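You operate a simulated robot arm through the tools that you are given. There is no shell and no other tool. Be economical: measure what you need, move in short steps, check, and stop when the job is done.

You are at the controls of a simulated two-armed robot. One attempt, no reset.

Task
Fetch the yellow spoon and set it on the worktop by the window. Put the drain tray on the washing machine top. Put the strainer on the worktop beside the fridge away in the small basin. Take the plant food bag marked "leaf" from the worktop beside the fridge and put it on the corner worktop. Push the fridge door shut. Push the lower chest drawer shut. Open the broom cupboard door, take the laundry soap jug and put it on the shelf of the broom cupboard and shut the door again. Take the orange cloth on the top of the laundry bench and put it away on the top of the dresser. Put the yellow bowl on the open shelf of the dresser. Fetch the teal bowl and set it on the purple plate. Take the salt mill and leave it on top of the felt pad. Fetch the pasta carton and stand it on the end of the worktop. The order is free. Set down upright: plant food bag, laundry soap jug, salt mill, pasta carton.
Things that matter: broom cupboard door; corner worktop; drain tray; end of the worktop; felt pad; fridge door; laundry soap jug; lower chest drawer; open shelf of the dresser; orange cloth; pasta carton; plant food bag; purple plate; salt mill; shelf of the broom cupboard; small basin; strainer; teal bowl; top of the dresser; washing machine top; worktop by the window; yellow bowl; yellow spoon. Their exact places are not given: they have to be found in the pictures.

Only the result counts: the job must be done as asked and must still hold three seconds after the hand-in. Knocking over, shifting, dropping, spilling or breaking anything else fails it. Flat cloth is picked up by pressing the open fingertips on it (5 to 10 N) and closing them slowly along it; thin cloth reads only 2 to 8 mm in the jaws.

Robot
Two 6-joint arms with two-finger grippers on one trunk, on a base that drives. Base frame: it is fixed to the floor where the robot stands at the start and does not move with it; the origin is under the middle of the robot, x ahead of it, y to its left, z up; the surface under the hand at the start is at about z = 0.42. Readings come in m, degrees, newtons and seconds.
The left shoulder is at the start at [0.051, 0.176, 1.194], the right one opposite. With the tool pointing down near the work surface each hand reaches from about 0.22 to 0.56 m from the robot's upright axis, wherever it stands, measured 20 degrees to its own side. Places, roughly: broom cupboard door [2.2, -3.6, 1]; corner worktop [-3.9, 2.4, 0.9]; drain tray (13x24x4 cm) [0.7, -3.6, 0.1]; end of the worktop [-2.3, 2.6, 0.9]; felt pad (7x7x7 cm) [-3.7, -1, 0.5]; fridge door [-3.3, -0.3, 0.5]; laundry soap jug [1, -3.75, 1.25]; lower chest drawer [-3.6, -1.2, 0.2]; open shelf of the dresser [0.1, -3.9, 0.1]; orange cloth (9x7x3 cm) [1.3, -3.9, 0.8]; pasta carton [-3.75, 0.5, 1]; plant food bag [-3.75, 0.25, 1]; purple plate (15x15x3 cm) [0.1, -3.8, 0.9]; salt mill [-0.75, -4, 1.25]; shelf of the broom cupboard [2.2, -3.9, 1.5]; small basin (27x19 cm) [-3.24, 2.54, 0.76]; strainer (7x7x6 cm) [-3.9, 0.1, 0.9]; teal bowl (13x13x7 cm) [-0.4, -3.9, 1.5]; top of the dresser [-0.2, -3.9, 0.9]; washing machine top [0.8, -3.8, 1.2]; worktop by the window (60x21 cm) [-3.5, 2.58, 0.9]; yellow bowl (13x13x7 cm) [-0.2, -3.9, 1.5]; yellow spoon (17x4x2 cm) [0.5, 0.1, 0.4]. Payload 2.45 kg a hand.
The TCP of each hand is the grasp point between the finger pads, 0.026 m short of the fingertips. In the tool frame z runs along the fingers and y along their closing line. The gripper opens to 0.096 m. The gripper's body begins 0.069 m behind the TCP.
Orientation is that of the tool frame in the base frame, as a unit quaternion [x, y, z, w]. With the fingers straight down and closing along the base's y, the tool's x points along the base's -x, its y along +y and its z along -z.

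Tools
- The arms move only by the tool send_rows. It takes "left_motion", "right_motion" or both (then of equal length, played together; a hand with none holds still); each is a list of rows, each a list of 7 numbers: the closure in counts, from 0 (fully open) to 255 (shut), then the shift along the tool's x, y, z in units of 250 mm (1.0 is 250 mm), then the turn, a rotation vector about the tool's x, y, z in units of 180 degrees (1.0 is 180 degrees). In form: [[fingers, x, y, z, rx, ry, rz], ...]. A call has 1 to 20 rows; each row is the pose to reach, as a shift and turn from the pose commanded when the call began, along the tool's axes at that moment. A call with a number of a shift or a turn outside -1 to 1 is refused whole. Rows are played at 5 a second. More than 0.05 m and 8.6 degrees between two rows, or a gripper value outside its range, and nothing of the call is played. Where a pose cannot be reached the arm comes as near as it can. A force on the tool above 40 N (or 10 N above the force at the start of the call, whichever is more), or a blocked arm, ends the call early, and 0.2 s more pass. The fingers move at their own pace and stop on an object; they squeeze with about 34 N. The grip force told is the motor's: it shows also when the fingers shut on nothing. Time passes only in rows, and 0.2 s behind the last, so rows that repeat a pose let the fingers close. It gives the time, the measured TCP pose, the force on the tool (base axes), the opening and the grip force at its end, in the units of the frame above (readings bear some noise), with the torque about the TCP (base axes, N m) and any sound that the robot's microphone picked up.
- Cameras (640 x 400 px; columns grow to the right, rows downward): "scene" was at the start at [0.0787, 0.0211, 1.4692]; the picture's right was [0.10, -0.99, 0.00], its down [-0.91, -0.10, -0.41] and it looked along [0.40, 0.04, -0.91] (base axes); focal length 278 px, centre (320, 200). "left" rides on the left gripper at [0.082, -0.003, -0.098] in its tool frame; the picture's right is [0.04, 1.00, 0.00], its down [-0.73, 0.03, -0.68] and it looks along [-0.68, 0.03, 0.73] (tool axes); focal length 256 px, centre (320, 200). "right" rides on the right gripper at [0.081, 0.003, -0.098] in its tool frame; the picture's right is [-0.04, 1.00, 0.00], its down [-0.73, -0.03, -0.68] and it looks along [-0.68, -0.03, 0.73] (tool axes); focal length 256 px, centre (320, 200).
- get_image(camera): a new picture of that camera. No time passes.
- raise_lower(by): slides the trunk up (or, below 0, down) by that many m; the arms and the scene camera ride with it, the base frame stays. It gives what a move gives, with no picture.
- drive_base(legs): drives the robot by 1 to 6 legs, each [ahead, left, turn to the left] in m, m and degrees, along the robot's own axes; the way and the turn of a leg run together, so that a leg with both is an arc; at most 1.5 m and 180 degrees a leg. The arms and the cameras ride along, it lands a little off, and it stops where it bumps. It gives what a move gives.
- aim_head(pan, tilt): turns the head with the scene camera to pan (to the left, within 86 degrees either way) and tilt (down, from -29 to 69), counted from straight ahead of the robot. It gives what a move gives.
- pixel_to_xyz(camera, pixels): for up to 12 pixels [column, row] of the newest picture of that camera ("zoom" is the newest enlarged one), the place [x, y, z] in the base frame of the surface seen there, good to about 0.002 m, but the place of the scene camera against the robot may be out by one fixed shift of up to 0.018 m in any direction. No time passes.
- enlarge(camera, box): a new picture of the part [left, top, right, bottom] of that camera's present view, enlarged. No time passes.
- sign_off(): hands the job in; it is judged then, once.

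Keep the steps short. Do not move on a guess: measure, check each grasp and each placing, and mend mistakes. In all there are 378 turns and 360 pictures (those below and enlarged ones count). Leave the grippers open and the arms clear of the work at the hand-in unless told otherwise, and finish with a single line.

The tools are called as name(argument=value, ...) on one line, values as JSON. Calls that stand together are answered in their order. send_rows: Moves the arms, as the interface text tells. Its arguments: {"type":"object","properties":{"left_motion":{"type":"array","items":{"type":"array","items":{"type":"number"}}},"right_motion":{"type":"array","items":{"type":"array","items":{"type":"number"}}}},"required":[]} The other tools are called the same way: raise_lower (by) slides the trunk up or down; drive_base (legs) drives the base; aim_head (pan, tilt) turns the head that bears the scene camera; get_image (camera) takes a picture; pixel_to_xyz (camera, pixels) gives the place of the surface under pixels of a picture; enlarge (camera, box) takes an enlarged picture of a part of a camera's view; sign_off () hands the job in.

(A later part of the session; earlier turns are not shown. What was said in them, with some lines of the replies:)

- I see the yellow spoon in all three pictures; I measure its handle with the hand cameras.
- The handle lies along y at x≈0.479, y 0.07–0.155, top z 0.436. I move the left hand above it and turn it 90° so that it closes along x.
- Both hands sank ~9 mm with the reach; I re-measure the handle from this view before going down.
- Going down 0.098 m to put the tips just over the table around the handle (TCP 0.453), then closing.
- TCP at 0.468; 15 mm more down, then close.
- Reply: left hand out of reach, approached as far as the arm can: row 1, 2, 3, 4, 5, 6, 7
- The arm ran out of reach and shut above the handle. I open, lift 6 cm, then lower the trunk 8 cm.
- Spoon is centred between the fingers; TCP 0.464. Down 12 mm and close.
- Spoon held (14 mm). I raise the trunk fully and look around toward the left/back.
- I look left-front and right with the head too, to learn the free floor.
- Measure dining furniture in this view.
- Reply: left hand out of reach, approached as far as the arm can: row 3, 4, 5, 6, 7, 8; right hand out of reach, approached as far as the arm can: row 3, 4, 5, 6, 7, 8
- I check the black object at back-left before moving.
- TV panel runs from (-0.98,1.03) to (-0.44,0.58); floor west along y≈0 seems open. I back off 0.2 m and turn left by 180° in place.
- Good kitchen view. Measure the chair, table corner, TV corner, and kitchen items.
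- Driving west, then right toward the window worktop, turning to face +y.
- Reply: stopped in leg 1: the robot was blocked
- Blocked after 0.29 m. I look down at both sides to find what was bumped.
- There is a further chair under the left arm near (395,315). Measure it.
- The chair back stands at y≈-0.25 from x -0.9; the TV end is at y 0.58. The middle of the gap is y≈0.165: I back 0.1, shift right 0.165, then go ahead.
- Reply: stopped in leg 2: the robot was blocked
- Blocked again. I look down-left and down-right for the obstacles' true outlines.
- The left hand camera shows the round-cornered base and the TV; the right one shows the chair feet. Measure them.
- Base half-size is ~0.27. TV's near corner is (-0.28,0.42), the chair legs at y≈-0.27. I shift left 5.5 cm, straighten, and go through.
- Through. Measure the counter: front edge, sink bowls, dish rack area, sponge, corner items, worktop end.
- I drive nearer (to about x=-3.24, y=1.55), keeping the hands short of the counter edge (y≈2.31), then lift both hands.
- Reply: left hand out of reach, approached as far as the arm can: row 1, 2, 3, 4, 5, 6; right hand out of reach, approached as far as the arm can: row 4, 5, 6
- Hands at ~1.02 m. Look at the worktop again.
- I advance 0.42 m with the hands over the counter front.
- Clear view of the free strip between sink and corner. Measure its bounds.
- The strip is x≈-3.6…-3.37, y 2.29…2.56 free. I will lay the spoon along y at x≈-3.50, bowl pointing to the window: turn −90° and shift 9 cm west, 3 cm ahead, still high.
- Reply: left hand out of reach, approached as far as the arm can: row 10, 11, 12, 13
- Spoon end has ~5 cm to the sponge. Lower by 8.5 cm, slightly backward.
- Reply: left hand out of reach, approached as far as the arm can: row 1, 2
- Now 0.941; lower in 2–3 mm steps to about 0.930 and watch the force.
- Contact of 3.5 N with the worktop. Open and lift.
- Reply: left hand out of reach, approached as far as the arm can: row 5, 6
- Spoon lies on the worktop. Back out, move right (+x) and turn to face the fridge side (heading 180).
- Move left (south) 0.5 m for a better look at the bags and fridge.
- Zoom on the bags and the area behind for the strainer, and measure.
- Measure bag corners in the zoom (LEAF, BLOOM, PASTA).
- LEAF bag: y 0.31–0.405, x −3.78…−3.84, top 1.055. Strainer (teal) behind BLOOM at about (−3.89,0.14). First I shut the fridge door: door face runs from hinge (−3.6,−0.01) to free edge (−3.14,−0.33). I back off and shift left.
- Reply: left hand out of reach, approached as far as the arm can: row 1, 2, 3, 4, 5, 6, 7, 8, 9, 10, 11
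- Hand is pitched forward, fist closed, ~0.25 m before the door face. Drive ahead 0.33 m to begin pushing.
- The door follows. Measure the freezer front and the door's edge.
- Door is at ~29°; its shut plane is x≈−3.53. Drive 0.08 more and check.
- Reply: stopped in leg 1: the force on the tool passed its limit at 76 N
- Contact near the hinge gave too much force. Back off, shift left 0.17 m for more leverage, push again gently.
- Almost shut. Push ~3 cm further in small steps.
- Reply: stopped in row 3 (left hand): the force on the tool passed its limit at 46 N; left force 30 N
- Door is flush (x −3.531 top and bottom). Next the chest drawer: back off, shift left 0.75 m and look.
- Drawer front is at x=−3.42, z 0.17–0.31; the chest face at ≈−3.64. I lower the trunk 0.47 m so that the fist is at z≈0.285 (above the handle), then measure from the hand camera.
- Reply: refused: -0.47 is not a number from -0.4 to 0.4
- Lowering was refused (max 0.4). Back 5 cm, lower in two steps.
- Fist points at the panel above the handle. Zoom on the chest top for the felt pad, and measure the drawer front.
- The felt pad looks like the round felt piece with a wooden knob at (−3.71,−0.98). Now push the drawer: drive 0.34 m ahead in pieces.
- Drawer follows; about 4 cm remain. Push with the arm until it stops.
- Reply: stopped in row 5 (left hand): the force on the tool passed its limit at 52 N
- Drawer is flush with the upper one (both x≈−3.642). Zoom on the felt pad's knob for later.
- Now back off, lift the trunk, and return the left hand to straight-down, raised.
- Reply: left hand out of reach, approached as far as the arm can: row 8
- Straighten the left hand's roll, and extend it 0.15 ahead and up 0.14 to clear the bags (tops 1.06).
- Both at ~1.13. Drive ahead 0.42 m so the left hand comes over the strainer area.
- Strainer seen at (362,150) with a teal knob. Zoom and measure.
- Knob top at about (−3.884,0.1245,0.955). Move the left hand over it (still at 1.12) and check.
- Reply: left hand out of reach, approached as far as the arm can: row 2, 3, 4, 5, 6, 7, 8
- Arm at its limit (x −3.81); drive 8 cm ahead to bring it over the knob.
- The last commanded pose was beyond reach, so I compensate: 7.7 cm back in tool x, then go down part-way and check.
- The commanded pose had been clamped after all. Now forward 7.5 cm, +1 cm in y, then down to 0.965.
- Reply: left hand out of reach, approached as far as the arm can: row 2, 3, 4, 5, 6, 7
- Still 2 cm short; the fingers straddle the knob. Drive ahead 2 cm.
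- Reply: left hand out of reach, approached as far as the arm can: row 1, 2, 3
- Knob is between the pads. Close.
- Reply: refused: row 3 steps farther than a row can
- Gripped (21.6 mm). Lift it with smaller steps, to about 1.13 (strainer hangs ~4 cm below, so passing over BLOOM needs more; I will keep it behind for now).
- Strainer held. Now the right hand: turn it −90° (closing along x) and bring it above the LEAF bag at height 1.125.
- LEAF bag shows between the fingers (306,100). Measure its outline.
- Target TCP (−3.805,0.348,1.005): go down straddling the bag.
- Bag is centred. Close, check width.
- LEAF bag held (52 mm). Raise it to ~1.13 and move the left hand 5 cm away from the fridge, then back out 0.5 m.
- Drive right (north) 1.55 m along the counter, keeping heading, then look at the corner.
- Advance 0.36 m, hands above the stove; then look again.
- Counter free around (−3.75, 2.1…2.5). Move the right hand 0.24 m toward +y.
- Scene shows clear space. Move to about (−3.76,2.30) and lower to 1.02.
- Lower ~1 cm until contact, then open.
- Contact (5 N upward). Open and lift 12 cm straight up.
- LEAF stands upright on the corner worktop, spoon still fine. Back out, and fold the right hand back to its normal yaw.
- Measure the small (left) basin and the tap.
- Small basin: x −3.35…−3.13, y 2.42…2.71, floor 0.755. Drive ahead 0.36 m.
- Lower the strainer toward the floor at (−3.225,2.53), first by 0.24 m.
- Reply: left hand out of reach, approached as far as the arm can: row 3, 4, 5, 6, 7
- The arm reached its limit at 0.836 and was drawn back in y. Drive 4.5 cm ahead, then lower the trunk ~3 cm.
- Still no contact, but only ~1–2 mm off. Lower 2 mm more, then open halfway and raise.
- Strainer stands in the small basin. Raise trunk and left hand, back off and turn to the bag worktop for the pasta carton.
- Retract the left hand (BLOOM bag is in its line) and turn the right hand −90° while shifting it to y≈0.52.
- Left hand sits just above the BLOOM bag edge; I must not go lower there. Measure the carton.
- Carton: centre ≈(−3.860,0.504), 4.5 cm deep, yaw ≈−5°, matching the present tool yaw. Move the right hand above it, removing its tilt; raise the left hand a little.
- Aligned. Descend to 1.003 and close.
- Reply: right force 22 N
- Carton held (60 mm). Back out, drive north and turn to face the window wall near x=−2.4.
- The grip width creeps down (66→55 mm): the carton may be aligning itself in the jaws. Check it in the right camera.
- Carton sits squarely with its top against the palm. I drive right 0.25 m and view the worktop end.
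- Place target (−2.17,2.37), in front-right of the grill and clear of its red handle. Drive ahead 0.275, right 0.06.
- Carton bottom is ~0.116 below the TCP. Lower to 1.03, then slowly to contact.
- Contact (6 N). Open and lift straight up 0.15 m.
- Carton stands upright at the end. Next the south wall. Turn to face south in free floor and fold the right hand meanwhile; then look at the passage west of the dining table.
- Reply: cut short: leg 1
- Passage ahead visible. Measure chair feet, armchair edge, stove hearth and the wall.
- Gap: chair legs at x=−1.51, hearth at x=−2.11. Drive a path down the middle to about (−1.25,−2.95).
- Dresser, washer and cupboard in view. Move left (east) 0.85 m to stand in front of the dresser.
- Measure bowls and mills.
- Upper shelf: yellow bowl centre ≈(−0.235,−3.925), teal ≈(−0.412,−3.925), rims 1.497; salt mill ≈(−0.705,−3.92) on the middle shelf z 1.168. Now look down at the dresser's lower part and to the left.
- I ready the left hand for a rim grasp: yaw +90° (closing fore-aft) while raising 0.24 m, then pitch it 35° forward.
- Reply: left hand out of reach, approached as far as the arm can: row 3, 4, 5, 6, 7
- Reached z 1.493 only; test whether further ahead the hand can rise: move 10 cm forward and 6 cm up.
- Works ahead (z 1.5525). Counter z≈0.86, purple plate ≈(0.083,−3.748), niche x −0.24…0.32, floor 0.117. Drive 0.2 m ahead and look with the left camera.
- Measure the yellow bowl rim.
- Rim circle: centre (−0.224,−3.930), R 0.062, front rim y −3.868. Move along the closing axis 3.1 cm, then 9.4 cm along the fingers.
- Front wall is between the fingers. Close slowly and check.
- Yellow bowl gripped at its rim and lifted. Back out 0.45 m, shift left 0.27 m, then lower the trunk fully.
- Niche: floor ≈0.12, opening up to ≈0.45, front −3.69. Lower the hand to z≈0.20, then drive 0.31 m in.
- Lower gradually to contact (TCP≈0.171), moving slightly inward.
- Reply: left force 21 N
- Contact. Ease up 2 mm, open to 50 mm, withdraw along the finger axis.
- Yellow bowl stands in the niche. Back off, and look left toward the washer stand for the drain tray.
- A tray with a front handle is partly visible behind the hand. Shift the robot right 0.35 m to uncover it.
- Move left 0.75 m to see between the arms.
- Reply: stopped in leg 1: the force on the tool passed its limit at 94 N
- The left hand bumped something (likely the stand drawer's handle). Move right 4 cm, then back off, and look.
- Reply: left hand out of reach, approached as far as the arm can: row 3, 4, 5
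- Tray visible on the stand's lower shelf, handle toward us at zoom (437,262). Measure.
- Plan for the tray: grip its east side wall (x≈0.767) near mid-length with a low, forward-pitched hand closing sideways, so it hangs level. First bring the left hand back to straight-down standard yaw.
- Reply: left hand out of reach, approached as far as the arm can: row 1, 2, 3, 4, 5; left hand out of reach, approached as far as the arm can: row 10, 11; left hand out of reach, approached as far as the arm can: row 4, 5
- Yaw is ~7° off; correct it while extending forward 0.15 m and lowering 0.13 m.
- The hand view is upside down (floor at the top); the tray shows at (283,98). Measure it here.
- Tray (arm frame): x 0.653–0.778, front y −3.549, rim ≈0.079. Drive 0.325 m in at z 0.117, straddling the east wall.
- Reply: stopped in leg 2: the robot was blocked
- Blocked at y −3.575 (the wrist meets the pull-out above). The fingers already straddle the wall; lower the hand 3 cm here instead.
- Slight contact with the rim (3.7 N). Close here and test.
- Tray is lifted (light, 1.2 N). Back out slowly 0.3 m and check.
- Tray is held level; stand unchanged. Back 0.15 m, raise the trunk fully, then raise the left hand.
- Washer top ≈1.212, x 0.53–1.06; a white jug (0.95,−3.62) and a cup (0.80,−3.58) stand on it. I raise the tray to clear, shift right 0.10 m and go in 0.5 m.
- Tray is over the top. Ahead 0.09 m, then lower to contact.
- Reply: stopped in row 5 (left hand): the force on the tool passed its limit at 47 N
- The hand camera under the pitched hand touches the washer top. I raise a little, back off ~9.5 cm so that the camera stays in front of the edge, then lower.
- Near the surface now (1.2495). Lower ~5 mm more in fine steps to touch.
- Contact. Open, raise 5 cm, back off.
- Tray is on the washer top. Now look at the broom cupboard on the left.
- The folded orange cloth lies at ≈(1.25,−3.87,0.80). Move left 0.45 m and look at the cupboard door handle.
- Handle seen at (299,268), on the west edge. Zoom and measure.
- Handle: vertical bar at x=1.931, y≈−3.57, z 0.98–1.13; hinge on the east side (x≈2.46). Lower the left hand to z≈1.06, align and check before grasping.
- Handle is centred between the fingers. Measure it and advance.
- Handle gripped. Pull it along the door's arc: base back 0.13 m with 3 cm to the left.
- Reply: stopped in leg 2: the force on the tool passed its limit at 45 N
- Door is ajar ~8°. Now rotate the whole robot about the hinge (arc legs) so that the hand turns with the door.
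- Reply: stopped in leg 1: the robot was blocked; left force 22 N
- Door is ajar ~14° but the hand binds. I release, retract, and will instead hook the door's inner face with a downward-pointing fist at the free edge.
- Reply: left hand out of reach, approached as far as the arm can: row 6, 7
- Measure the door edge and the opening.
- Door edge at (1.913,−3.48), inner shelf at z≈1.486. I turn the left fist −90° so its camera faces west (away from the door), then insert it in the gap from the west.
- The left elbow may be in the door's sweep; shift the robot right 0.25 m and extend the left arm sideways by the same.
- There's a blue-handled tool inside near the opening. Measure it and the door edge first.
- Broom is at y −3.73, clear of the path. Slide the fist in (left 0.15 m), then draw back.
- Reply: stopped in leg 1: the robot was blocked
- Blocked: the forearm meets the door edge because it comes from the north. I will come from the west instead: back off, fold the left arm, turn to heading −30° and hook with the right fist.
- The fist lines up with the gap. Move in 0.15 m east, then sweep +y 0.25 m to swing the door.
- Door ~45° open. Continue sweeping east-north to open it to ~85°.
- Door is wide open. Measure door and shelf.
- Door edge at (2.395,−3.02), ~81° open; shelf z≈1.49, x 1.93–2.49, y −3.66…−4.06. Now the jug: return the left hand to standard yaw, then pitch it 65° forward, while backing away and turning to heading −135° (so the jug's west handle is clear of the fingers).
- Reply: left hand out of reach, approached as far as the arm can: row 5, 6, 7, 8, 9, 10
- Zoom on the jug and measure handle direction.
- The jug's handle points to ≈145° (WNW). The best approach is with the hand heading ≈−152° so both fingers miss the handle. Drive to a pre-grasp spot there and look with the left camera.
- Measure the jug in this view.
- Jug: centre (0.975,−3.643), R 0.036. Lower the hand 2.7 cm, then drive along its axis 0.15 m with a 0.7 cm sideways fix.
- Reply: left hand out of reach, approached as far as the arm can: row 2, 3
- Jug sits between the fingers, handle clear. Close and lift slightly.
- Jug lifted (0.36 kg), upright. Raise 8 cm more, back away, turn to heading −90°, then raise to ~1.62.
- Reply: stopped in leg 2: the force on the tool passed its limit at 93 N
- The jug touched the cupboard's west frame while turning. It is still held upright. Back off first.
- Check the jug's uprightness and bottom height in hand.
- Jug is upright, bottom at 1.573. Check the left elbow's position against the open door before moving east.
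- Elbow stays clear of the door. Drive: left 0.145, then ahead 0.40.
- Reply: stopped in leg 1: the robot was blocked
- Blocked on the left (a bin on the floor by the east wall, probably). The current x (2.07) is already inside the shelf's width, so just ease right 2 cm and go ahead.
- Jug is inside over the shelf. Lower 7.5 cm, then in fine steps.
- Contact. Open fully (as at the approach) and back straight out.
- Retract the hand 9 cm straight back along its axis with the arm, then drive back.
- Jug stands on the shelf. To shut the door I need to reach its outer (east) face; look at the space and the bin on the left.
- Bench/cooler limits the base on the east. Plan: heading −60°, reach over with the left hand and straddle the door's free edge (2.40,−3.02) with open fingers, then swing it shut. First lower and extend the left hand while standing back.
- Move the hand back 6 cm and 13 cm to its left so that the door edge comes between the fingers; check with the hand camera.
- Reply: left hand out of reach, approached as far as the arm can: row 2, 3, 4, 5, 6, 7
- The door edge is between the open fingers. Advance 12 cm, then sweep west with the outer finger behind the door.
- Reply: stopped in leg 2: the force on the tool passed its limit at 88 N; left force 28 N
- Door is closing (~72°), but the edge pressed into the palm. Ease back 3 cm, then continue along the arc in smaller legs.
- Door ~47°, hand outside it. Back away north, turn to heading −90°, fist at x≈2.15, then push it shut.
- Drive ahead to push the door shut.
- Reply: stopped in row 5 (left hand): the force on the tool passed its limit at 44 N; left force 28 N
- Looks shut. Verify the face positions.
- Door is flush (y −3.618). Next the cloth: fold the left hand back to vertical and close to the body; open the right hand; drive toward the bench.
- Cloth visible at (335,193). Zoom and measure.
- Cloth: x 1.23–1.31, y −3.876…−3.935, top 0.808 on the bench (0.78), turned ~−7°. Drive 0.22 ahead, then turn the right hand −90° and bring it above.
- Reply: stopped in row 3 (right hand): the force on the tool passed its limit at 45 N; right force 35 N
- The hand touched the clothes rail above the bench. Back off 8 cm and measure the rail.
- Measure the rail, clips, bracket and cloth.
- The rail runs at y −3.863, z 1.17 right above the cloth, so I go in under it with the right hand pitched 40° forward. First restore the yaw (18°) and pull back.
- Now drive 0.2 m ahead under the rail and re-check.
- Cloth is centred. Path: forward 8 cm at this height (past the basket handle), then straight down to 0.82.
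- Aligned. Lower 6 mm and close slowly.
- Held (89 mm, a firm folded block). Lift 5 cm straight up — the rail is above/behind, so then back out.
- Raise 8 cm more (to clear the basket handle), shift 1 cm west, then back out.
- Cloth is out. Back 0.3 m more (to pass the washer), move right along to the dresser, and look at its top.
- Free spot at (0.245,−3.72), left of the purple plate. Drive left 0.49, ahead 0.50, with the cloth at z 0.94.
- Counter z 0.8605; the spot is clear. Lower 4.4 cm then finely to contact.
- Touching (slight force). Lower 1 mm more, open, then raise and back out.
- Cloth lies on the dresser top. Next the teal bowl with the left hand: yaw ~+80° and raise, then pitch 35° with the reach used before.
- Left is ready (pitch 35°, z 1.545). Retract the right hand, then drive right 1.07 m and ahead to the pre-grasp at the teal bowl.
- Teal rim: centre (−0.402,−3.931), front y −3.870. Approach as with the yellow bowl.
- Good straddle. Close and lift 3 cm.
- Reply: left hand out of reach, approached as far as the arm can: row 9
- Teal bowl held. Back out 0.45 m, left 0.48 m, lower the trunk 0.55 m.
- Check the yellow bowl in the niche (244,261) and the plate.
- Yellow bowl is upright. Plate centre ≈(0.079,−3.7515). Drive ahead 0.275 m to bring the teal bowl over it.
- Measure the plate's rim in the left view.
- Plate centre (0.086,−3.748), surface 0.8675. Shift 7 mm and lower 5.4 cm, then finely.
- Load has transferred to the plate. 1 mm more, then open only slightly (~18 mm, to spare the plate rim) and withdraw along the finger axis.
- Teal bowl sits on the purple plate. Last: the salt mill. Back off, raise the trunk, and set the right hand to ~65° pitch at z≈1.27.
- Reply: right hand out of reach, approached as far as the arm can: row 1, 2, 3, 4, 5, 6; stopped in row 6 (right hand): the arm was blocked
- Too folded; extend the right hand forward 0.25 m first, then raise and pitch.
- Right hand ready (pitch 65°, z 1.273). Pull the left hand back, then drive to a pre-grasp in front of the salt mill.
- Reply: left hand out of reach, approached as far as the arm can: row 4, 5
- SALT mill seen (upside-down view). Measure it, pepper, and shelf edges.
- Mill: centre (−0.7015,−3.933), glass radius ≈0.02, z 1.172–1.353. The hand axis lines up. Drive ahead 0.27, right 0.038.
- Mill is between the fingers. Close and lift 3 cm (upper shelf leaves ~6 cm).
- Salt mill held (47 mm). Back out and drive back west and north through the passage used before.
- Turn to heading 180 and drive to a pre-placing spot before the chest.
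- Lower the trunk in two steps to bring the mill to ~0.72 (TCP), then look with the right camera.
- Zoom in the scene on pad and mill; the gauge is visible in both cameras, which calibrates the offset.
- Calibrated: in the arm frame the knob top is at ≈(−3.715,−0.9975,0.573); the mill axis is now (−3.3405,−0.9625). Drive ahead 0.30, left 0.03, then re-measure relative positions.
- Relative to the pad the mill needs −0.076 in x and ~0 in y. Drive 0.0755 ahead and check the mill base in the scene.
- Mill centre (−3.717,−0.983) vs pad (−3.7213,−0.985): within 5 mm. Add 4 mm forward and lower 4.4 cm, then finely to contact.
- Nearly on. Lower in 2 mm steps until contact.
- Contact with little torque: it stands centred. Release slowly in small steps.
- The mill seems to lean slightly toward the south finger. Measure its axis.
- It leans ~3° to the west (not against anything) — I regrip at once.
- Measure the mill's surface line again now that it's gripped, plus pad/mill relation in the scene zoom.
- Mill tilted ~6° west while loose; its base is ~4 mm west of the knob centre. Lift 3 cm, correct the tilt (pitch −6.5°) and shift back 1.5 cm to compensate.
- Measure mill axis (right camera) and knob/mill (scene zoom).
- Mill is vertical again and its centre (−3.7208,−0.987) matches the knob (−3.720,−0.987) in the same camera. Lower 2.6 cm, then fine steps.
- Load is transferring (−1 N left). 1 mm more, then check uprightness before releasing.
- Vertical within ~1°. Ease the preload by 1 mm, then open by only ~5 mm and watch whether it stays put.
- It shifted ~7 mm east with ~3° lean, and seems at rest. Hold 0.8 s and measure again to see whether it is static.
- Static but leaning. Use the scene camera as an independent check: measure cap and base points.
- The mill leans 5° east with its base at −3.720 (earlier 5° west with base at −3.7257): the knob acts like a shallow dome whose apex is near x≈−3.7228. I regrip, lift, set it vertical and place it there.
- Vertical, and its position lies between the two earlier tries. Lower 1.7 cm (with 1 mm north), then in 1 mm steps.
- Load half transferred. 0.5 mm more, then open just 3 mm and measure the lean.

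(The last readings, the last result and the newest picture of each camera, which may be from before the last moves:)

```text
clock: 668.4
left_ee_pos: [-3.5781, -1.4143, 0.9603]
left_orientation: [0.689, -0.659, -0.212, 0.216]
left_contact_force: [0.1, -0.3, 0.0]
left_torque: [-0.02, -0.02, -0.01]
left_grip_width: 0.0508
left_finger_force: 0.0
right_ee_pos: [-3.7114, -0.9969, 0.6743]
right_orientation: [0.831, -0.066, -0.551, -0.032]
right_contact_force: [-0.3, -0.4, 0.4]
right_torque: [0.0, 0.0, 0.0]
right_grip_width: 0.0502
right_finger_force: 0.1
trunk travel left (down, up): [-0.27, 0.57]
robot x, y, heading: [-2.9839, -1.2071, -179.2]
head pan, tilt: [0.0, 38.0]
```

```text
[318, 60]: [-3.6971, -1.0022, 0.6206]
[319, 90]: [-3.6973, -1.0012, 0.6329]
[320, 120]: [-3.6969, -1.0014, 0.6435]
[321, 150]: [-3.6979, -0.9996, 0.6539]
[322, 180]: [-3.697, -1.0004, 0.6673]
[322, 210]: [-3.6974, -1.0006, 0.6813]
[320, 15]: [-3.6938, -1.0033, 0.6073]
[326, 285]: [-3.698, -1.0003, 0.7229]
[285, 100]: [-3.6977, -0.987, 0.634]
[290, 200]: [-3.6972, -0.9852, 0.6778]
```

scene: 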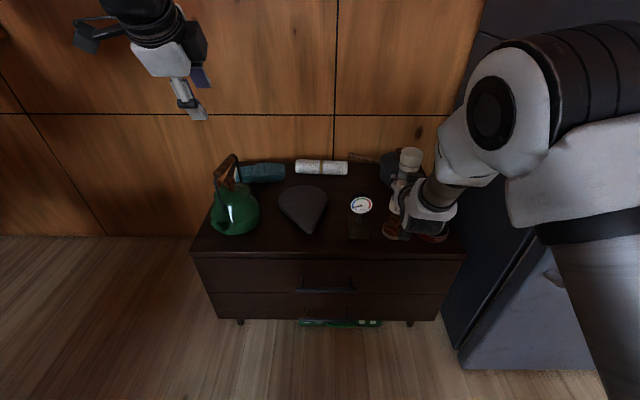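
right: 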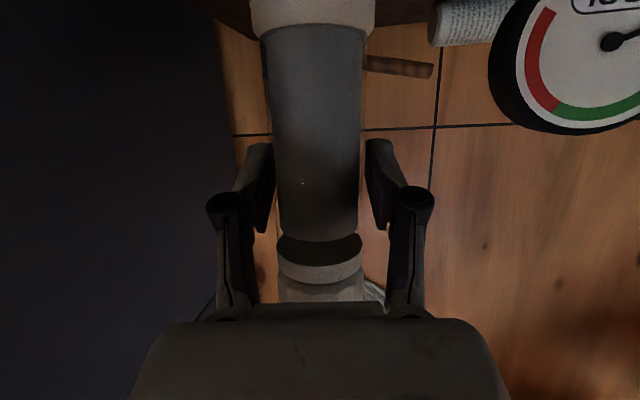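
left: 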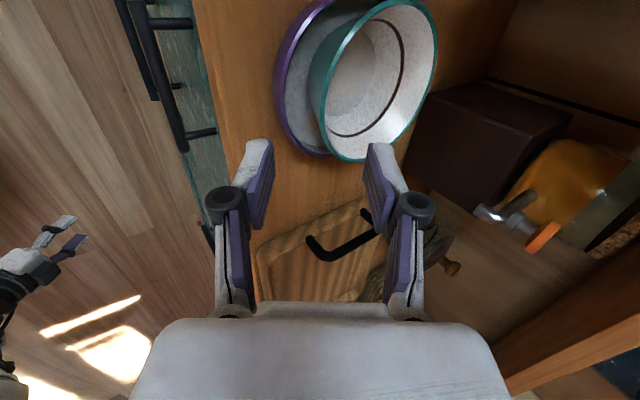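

Now it stands vertical fore-aft. Open a little more (to ~56 mm) and hold 1 s to test its stability.

send_rows(right_motion=[[118, 0, 0, 0, 0, 0, 0], [114, 0, 0, 0, 0, 0, 0], [110, 0, 0, 0, 0, 0, 0], [106, 0, 0, 0, 0, 0, 0], [106, 0, 0, 0, 0, 0, 0], [106, 0, 0, 0, 0, 0, 0], [106, 0, 0, 0, 0, 0, 0]])

get_image(camera="right")

pixel_to_xyz(camera="right", pixels=[[318, 60], [318, 90], [318, 120], [318, 150], [318, 180], [318, 210], [318, 15], [320, 285]])

```text
clock: 670.0
left_ee_pos: [-3.5776, -1.4146, 0.9602]
left_orientation: [0.689, -0.659, -0.211, 0.216]
left_contact_force: [0.3, -0.3, 0.0]
left_torque: [-0.01, 0.02, -0.02]
left_grip_width: 0.0508
left_finger_force: 0.0
right_ee_pos: [-3.7106, -0.9981, 0.6733]
right_orientation: [0.831, -0.066, -0.551, -0.032]
right_contact_force: [0.6, -0.1, 0.3]
right_torque: [0.01, 0.02, -0.05]
right_grip_width: 0.0559
right_finger_force: 0.2
trunk travel left (down, up): [-0.27, 0.57]
robot x, y, heading: [-2.9795, -1.2062, -179.2]
head pan, tilt: [0.0, 38.0]
```

```text
136 pictures are left
```

right: 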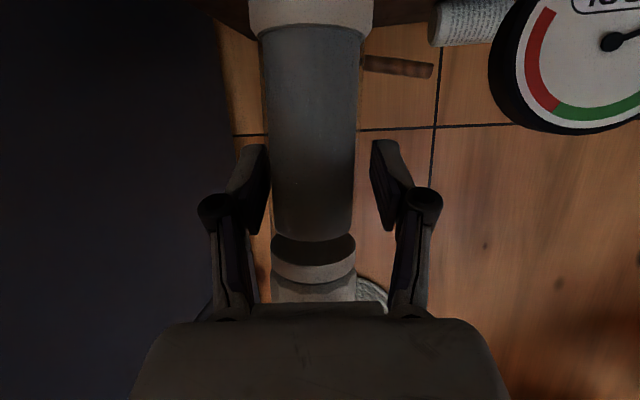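

```text
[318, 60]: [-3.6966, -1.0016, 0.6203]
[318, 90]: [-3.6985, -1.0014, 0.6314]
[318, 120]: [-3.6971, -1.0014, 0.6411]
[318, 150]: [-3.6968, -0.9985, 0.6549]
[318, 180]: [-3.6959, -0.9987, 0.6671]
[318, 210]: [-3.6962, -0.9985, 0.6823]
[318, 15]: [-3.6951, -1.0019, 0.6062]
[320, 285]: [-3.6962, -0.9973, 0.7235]
```

The mill follows the north finger (leaning ~2° north), so it wants a hair more south. Regrip, lift 4 mm, shift 0.6 mm south, set down again and test.

send_rows(right_motion=[[115, 0, 0, 0, 0, 0, 0], [125, 0, 0, 0, 0, 0, 0], [135, 0, 0, 0, 0, 0, 0], [255, 0, 0, 0, 0, 0, 0], [255, 0, 0, 0, 0, 0, 0], [255, -0.016, 0, -0.007, 0, 0, 0], [255, -0.016, 0.0025, -0.007, 0, 0, 0], [255, -0.016, 0.0025, -0.007, 0, 0, 0]])

get_image(camera="right")

pixel_to_xyz(camera="right", pixels=[[280, 60], [355, 60], [318, 60], [280, 120], [355, 120], [318, 120], [283, 200], [355, 200], [318, 200], [285, 285], [360, 285], [320, 285]])

```text
clock: 671.8
left_ee_pos: [-3.5796, -1.4142, 0.9605]
left_orientation: [0.688, -0.66, -0.21, 0.217]
left_contact_force: [-0.2, -0.2, 0.3]
left_torque: [-0.01, 0.01, 0.02]
left_grip_width: 0.0508
left_finger_force: 0.0
right_ee_pos: [-3.7101, -0.9985, 0.6788]
right_orientation: [0.831, -0.066, -0.551, -0.032]
right_contact_force: [-0.2, -0.6, -2.6]
right_torque: [0.03, -0.03, 0.01]
right_grip_width: 0.0476
right_finger_force: 34.3
trunk travel left (down, up): [-0.27, 0.57]
robot x, y, heading: [-2.9814, -1.206, -179.4]
head pan, tilt: [0.0, 38.0]
```

```text
135 pictures are left
```

right: 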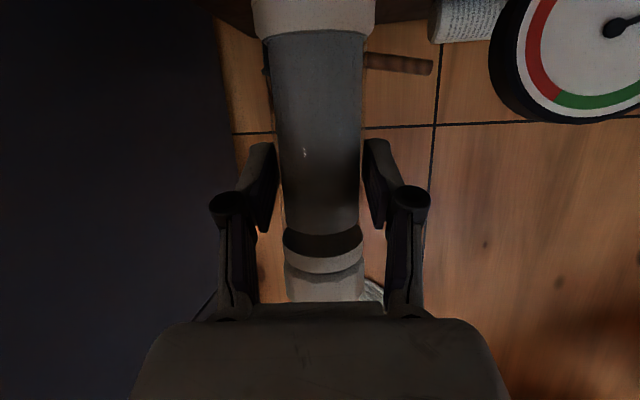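

```text
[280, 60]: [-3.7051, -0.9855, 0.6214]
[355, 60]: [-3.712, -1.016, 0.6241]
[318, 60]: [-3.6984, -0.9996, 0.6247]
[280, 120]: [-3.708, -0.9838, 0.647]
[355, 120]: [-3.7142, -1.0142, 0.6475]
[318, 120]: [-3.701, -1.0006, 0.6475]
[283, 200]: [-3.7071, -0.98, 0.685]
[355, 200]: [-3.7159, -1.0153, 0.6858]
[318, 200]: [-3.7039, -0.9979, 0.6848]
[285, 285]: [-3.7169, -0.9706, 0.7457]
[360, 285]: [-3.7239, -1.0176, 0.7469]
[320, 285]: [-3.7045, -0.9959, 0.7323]
```

The regrip tilted it 5° west again. Correct: pitch −5.2°, shift back 6.5 mm; verify.

send_rows(right_motion=[[255, -0.02, 0, -0.01, 0, 0, 0], [255, -0.012, 0, -0.022, 0, -0.0145, 0], [255, -0.0096, 0, -0.034, 0, -0.029, 0], [255, -0.0096, 0, -0.034, 0, -0.029, 0]])

get_image(camera="right")

pixel_to_xyz(camera="right", pixels=[[318, 60], [318, 90], [318, 120], [318, 150], [318, 180], [318, 210], [280, 120], [355, 120], [283, 200], [355, 200], [318, 15], [322, 285]])

```text
clock: 672.8
left_ee_pos: [-3.579, -1.4137, 0.9605]
left_orientation: [0.688, -0.659, -0.211, 0.217]
left_contact_force: [-0.4, 0.3, 0.0]
left_torque: [0.01, -0.01, 0.0]
left_grip_width: 0.0506
left_finger_force: 0.0
right_ee_pos: [-3.7031, -0.9988, 0.6842]
right_orientation: [0.805, -0.065, -0.588, -0.035]
right_contact_force: [-1.1, -0.3, -2.8]
right_torque: [0.03, -0.02, -0.01]
right_grip_width: 0.0476
right_finger_force: 34.0
trunk travel left (down, up): [-0.27, 0.57]
robot x, y, heading: [-2.9834, -1.2028, -179.4]
head pan, tilt: [0.0, 38.0]
```

```text
134 pictures are left
```

right: 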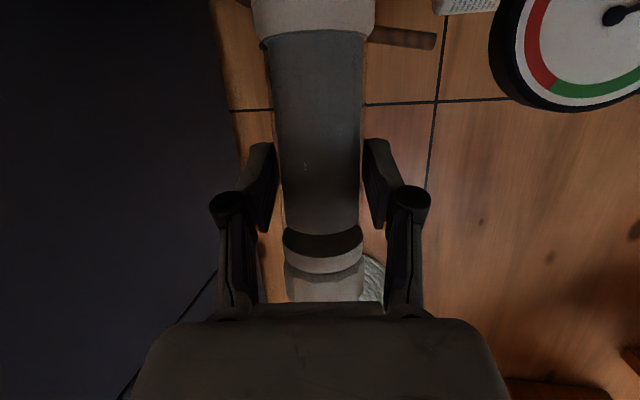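

```text
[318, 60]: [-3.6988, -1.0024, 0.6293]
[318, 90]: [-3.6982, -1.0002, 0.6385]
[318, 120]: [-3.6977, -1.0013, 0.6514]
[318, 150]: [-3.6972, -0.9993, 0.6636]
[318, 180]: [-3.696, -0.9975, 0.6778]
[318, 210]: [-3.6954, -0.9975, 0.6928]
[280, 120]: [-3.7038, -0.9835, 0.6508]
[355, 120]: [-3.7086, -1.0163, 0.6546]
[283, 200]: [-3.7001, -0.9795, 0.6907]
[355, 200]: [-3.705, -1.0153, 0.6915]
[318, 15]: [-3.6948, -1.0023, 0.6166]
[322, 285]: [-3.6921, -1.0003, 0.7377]
```

Now ~3° east; fine-correct by +2.5° and re-measure.

send_rows(right_motion=[[255, 0, 0, 0.0025, 0, 0.007, 0], [255, -0.001, 0, 0.005, 0, 0.014, 0], [255, -0.001, 0, 0.005, 0, 0.014, 0]])

get_image(camera="right")

pixel_to_xyz(camera="right", pixels=[[318, 50], [318, 70], [318, 90], [318, 105], [318, 120], [318, 135], [318, 150], [318, 165], [318, 180], [318, 195], [318, 210], [318, 220]])

```text
clock: 673.6
left_ee_pos: [-3.5799, -1.414, 0.96]
left_orientation: [0.688, -0.66, -0.211, 0.216]
left_contact_force: [0.0, 1.2, -0.3]
left_torque: [0.0, 0.01, 0.01]
left_grip_width: 0.0509
left_finger_force: 0.1
right_ee_pos: [-3.705, -0.9988, 0.6844]
right_orientation: [0.818, -0.065, -0.571, -0.034]
right_contact_force: [-0.4, 0.8, -3.0]
right_torque: [-0.01, -0.05, -0.02]
right_grip_width: 0.0476
right_finger_force: 34.0
trunk travel left (down, up): [-0.27, 0.57]
robot x, y, heading: [-2.9842, -1.2108, -179.4]
head pan, tilt: [0.0, 38.0]
```

```text
133 pictures are left
```

right: 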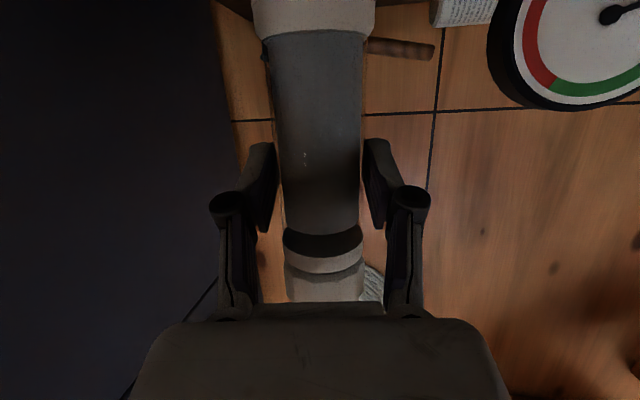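

```text
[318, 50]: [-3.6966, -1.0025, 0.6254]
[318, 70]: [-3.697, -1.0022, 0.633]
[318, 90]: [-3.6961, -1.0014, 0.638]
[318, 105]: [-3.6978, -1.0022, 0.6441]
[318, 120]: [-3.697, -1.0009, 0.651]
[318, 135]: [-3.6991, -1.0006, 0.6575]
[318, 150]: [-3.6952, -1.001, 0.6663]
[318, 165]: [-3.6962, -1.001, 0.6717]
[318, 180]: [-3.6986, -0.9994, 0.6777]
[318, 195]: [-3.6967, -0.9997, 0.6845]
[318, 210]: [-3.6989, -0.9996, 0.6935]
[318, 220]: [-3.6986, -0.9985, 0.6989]
```

Vertical (≤1°) at front x −3.697. Lower 8.5 mm, then 0.5 mm steps to partial load, and release gently.

send_rows(right_motion=[[255, 0.016, 0, 0.006, 0, 0, 0], [255, 0.032, 0, 0.0118, 0, 0, 0], [255, 0.032, 0, 0.0118, 0, 0, 0], [255, 0.034, 0, 0.0125, 0, 0, 0], [255, 0.036, 0, 0.0133, 0, 0, 0], [255, 0.036, 0, 0.0133, 0, 0, 0]])

```text
clock: 675.0
left_ee_pos: [-3.5791, -1.4134, 0.9603]
left_orientation: [0.688, -0.66, -0.211, 0.217]
left_contact_force: [-0.5, 0.5, 0.2]
left_torque: [-0.01, 0.0, -0.01]
left_grip_width: 0.0509
left_finger_force: 0.0
right_ee_pos: [-3.7038, -0.9992, 0.6743]
right_orientation: [0.818, -0.067, -0.57, -0.035]
right_contact_force: [0.8, -0.5, -2.2]
right_torque: [0.03, -0.01, -0.03]
right_grip_width: 0.0476
right_finger_force: 34.2
trunk travel left (down, up): [-0.27, 0.57]
robot x, y, heading: [-2.9841, -1.2037, -179.3]
head pan, tilt: [0.0, 38.0]
```

send_rows(right_motion=[[255, 0.003, 0, 0.001, 0, 0, 0], [255, 0.005, 0, 0.0018, 0, 0, 0], [255, 0.005, 0, 0.0018, 0, 0, 0]])

```text
clock: 675.8
left_ee_pos: [-3.579, -1.4137, 0.9613]
left_orientation: [0.688, -0.659, -0.211, 0.216]
left_contact_force: [0.9, 0.1, 0.1]
left_torque: [0.0, -0.01, 0.01]
left_grip_width: 0.0508
left_finger_force: 0.1
right_ee_pos: [-3.7048, -0.9987, 0.6741]
right_orientation: [0.817, -0.066, -0.572, -0.033]
right_contact_force: [0.5, 0.9, 2.4]
right_torque: [0.07, 0.08, -0.01]
right_grip_width: 0.0477
right_finger_force: 34.2
trunk travel left (down, up): [-0.27, 0.57]
robot x, y, heading: [-2.9811, -1.2053, -179.1]
head pan, tilt: [0.0, 38.0]
```

Release 3 mm and look.

send_rows(right_motion=[[131, 0, 0, 0, 0, 0, 0], [128, 0, 0, 0, 0, 0, 0], [125, 0, 0, 0, 0, 0, 0], [121, 0, 0, 0, 0, 0, 0], [117, 0, 0, 0, 0, 0, 0], [113, 0, 0, 0, 0, 0, 0], [113, 0, 0, 0, 0, 0, 0], [113, 0, 0, 0, 0, 0, 0]])

get_image(camera="right")

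pixel_to_xyz(camera="right", pixels=[[318, 50], [318, 70], [318, 90], [318, 105], [318, 120], [318, 135], [318, 150], [318, 165], [318, 180], [318, 195], [318, 210], [318, 220]])

```text
clock: 677.6
left_ee_pos: [-3.5792, -1.4141, 0.9596]
left_orientation: [0.688, -0.659, -0.212, 0.217]
left_contact_force: [0.1, -0.6, -0.6]
left_torque: [-0.01, -0.01, 0.01]
left_grip_width: 0.0509
left_finger_force: 0.0
right_ee_pos: [-3.7052, -0.9987, 0.6715]
right_orientation: [0.818, -0.066, -0.571, -0.034]
right_contact_force: [0.0, -0.2, 0.0]
right_torque: [0.0, 0.01, 0.03]
right_grip_width: 0.0534
right_finger_force: 0.1
trunk travel left (down, up): [-0.27, 0.57]
robot x, y, heading: [-2.9811, -1.2094, -179.3]
head pan, tilt: [0.0, 38.0]
```

```text
132 pictures are left
```

right: 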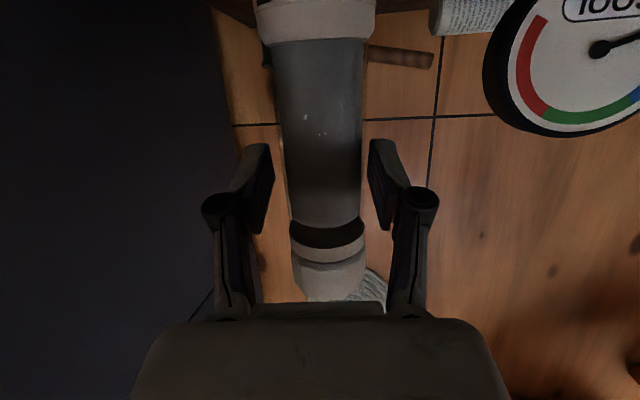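

```text
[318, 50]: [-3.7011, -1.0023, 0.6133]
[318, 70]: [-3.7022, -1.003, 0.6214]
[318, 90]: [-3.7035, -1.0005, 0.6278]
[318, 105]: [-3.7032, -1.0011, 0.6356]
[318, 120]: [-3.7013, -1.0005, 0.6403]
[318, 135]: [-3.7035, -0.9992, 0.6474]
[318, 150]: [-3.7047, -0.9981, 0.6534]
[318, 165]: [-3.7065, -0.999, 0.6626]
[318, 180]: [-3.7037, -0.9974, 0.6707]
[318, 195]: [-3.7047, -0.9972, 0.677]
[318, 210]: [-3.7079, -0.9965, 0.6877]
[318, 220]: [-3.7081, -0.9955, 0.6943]
```

It now stands free of both fingers, leaning ~5° west. Wait 1.2 s to see if this is a stable rest.

send_rows(right_motion=[[113, 0, 0, 0, 0, 0, 0], [113, 0, 0, 0, 0, 0, 0], [113, 0, 0, 0, 0, 0, 0], [113, 0, 0, 0, 0, 0, 0], [113, 0, 0, 0, 0, 0, 0]])

get_image(camera="right")

pixel_to_xyz(camera="right", pixels=[[318, 50], [318, 70], [318, 90], [318, 105], [318, 120], [318, 135], [318, 150], [318, 165], [318, 180], [318, 195], [318, 210], [318, 220]])

```text
clock: 678.8
left_ee_pos: [-3.5791, -1.4148, 0.9621]
left_orientation: [0.688, -0.659, -0.211, 0.217]
left_contact_force: [0.6, -0.2, -0.8]
left_torque: [-0.01, -0.01, 0.0]
left_grip_width: 0.0509
left_finger_force: 0.0
right_ee_pos: [-3.7043, -0.9991, 0.6736]
right_orientation: [0.818, -0.065, -0.571, -0.034]
right_contact_force: [0.7, -0.1, 0.2]
right_torque: [-0.01, 0.01, -0.01]
right_grip_width: 0.0534
right_finger_force: 0.1
trunk travel left (down, up): [-0.27, 0.57]
robot x, y, heading: [-2.9838, -1.2083, -179.4]
head pan, tilt: [0.0, 38.0]
```

```text
131 pictures are left
```

right: 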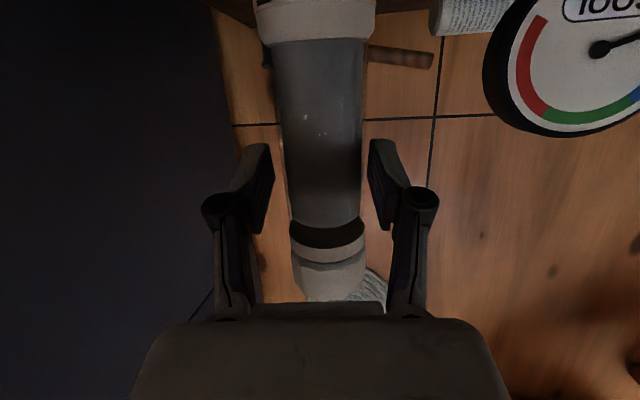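

```text
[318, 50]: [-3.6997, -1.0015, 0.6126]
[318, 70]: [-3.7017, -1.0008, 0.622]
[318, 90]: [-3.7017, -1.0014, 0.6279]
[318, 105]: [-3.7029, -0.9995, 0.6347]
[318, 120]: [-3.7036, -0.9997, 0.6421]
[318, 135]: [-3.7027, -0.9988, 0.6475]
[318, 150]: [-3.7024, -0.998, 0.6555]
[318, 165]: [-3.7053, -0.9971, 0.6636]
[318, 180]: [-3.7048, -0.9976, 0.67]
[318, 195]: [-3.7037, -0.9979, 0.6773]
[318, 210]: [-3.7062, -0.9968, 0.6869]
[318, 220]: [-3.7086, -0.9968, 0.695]
```

Identical picture after 1.2 s: it stands by itself, free of the fingers, with ~4–5° lean. I accept this rest, open wider without touching, and withdraw straight back.

send_rows(right_motion=[[105, 0, 0, 0, 0, 0, 0], [95, 0, 0, 0, 0, 0, 0], [80, 0, 0, 0, 0, 0, 0], [70, 0, 0, 0, 0, 0, 0], [70, 0, 0, 0, 0, 0, 0]])

get_image(camera="right")

```text
clock: 680.0
left_ee_pos: [-3.578, -1.4151, 0.9603]
left_orientation: [0.688, -0.659, -0.211, 0.217]
left_contact_force: [0.3, -0.1, 0.0]
left_torque: [0.01, -0.01, 0.03]
left_grip_width: 0.0506
left_finger_force: 0.0
right_ee_pos: [-3.7045, -0.9991, 0.6731]
right_orientation: [0.818, -0.066, -0.571, -0.034]
right_contact_force: [-0.4, -0.3, -0.1]
right_torque: [0.0, -0.02, 0.01]
right_grip_width: 0.0697
right_finger_force: 0.1
trunk travel left (down, up): [-0.27, 0.57]
robot x, y, heading: [-2.9773, -1.2063, -179.2]
head pan, tilt: [0.0, 38.0]
```

```text
130 pictures are left
```

right: 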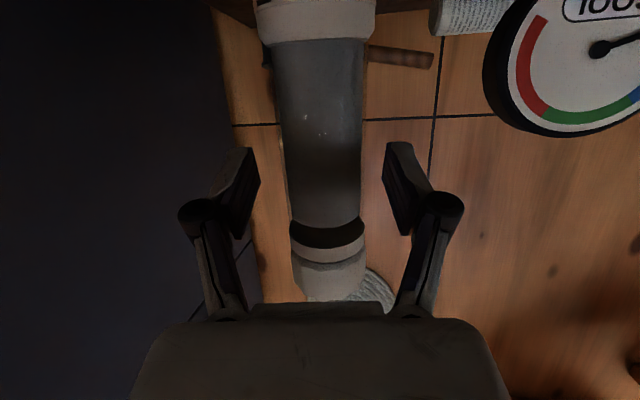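

Mill unmoved with the fingers wide apart. Drive back 0.4 m and check.

drive_base(legs=[[-0.1, 0, 0], [-0.35, 0, 0]])

get_image(camera="scene")

enlarge(camera="scene", box=[300, 100, 430, 200])

```text
clock: 683.0
left_ee_pos: [-3.1308, -1.409, 0.9622]
left_orientation: [0.688, -0.66, -0.211, 0.216]
left_contact_force: [0.6, -0.5, 0.7]
left_torque: [0.0, -0.02, -0.04]
left_grip_width: 0.0511
left_finger_force: 0.1
right_ee_pos: [-3.2572, -0.9925, 0.6746]
right_orientation: [0.817, -0.065, -0.572, -0.033]
right_contact_force: [0.0, 0.6, 1.3]
right_torque: [-0.03, -0.01, -0.03]
right_grip_width: 0.0697
right_finger_force: 0.0
trunk travel left (down, up): [-0.27, 0.57]
robot x, y, heading: [-2.5385, -1.2035, -179.4]
head pan, tilt: [0.0, 38.0]
```

```text
129 pictures are left
```

scene: 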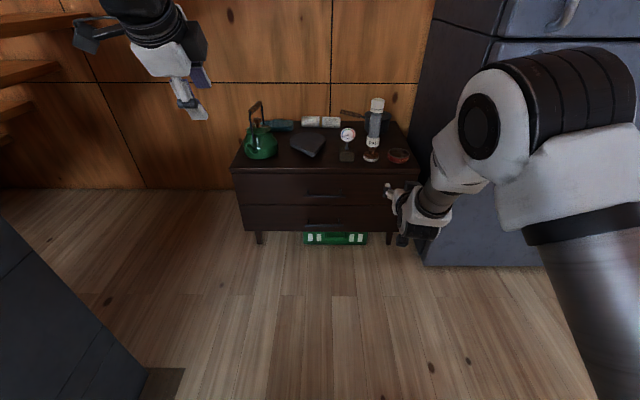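

```text
4.00 times, centred on (365, 150) of scene
```

zoom: 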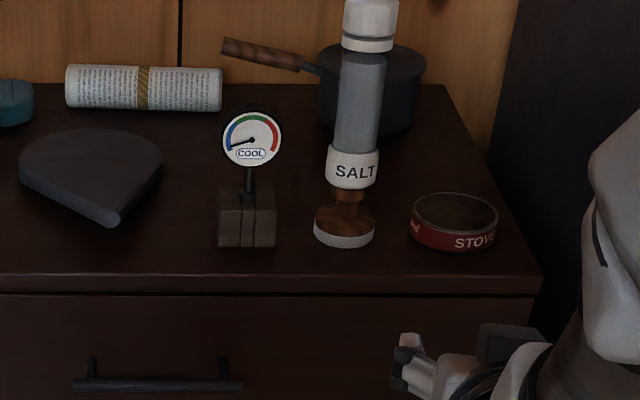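

The salt mill stands on the pad; chest drawer and fridge are shut. Open both grippers fully and back off a little further.

send_rows(left_motion=[[60, 0, 0, 0, 0, 0, 0], [0, 0, 0, 0, 0, 0, 0], [0, 0, 0, 0, 0, 0, 0]], right_motion=[[40, 0, 0, 0, 0, 0, 0], [0, 0, 0, 0, 0, 0, 0], [0, 0, 0, 0, 0, 0, 0]])

drive_base(legs=[[-0.2, -0.4, 0]])

aim_head(pan=0, tilt=25)

get_image(camera="scene")

```text
clock: 683.8
left_ee_pos: [-3.131, -1.4078, 0.9605]
left_orientation: [0.688, -0.66, -0.211, 0.217]
left_contact_force: [0.3, -0.7, 0.4]
left_torque: [0.03, 0.02, 0.01]
left_grip_width: 0.096
left_finger_force: 0.1
right_ee_pos: [-3.2571, -0.9926, 0.674]
right_orientation: [0.818, -0.066, -0.57, -0.034]
right_contact_force: [-0.2, 0.0, 0.6]
right_torque: [0.0, -0.02, 0.0]
right_grip_width: 0.0959
right_finger_force: 0.0
trunk travel left (down, up): [-0.27, 0.57]
robot x, y, heading: [-2.5349, -1.2033, -179.3]
head pan, tilt: [0.0, 38.0]
```

```text
clock: 686.5
left_ee_pos: [-2.9369, -1.0059, 0.9612]
left_orientation: [0.689, -0.659, -0.211, 0.218]
left_contact_force: [0.3, 0.2, 0.5]
left_torque: [-0.02, 0.0, 0.02]
left_grip_width: 0.0961
left_finger_force: 0.0
right_ee_pos: [-3.0624, -0.59, 0.6735]
right_orientation: [0.818, -0.066, -0.571, -0.034]
right_contact_force: [-0.6, 0.1, 0.0]
right_torque: [0.02, -0.02, -0.01]
right_grip_width: 0.0958
right_finger_force: 0.2
trunk travel left (down, up): [-0.27, 0.57]
robot x, y, heading: [-2.3447, -0.7999, -179.1]
head pan, tilt: [0.0, 38.0]
```

```text
clock: 687.3
left_ee_pos: [-2.9376, -1.0058, 0.9614]
left_orientation: [0.69, -0.658, -0.211, 0.216]
left_contact_force: [-0.1, 0.1, -0.5]
left_torque: [0.03, 0.02, 0.02]
left_grip_width: 0.096
left_finger_force: 0.0
right_ee_pos: [-3.0639, -0.5901, 0.6735]
right_orientation: [0.818, -0.065, -0.57, -0.034]
right_contact_force: [0.2, 0.9, 0.0]
right_torque: [-0.01, -0.03, -0.02]
right_grip_width: 0.0959
right_finger_force: 0.1
trunk travel left (down, up): [-0.27, 0.57]
robot x, y, heading: [-2.3406, -0.7943, -179.1]
head pan, tilt: [0.0, 25.0]
```

```text
127 pictures are left
```

scene: 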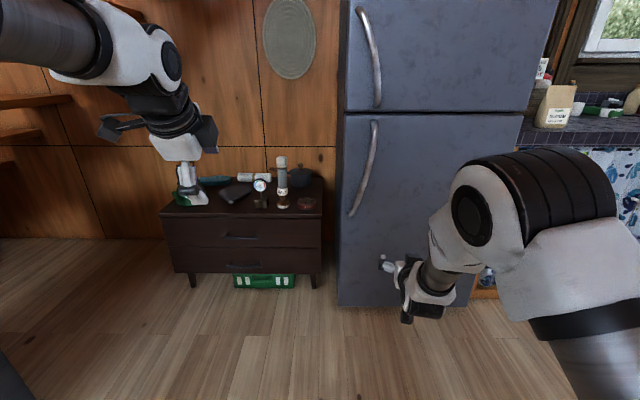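

All good here. As a last check, move north a bit, turn, and look back at the cupboard door and dresser from afar.

drive_base(legs=[[0, -0.4, 0], [0, 0, 60]])

raise_lower(by=0.4)

aim_head(pan=84, tilt=8)

get_image(camera="scene")

enlarge(camera="scene", box=[240, 140, 480, 280])

```text
clock: 692.4
left_ee_pos: [-2.4645, -1.0178, 0.9621]
left_orientation: [0.926, -0.225, -0.075, 0.293]
left_contact_force: [-0.1, -0.3, 0.3]
left_torque: [0.0, 0.0, 0.02]
left_grip_width: 0.0959
left_finger_force: 0.1
right_ee_pos: [-2.8866, -0.9194, 0.6736]
right_orientation: [0.741, 0.352, -0.511, 0.256]
right_contact_force: [0.2, 0.4, 0.8]
right_torque: [0.01, 0.01, 0.02]
right_grip_width: 0.0959
right_finger_force: 0.0
trunk travel left (down, up): [-0.27, 0.57]
robot x, y, heading: [-2.3425, -0.3969, -119.4]
head pan, tilt: [0.0, 25.0]
```

```text
clock: 696.3
left_ee_pos: [-2.4631, -1.0183, 1.3605]
left_orientation: [0.926, -0.225, -0.074, 0.293]
left_contact_force: [-1.0, -0.3, 0.2]
left_torque: [-0.05, 0.0, 0.01]
left_grip_width: 0.096
left_finger_force: 0.1
right_ee_pos: [-2.8874, -0.9212, 1.0731]
right_orientation: [0.741, 0.352, -0.511, 0.256]
right_contact_force: [0.3, 1.3, 0.2]
right_torque: [0.03, 0.02, -0.02]
right_grip_width: 0.0959
right_finger_force: 0.2
trunk travel left (down, up): [-0.67, 0.17]
robot x, y, heading: [-2.3457, -0.3997, -119.2]
head pan, tilt: [0.0, 25.0]
```

```text
clock: 697.8
left_ee_pos: [-2.4638, -1.0192, 1.3615]
left_orientation: [0.926, -0.226, -0.074, 0.293]
left_contact_force: [-0.1, -1.2, 0.3]
left_torque: [0.03, 0.01, 0.01]
left_grip_width: 0.0956
left_finger_force: 0.0
right_ee_pos: [-2.8881, -0.9209, 1.0732]
right_orientation: [0.741, 0.352, -0.512, 0.256]
right_contact_force: [0.4, 1.6, 0.5]
right_torque: [-0.01, -0.03, 0.02]
right_grip_width: 0.096
right_finger_force: 0.0
trunk travel left (down, up): [-0.67, 0.17]
robot x, y, heading: [-2.3454, -0.4004, -119.1]
head pan, tilt: [84.0, 8.0]
```

```text
126 pictures are left
```

scene: 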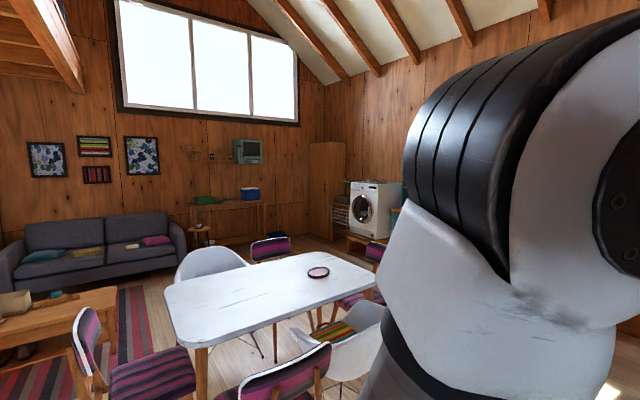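

```text
2.67 times, centred on (360, 210) of scene
```

zoom: 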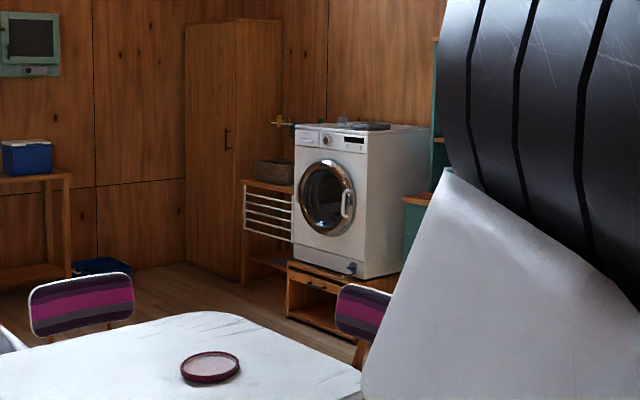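

The cupboard door is shut, the washer and stand are as they should be. Handing in.

sign_off()

```text
The job is handed in.
```

All twelve tasks are done and handed in; one weak spot is the salt mill, which stands on the felt pad's rounded knob with a lean of about 4–5°.
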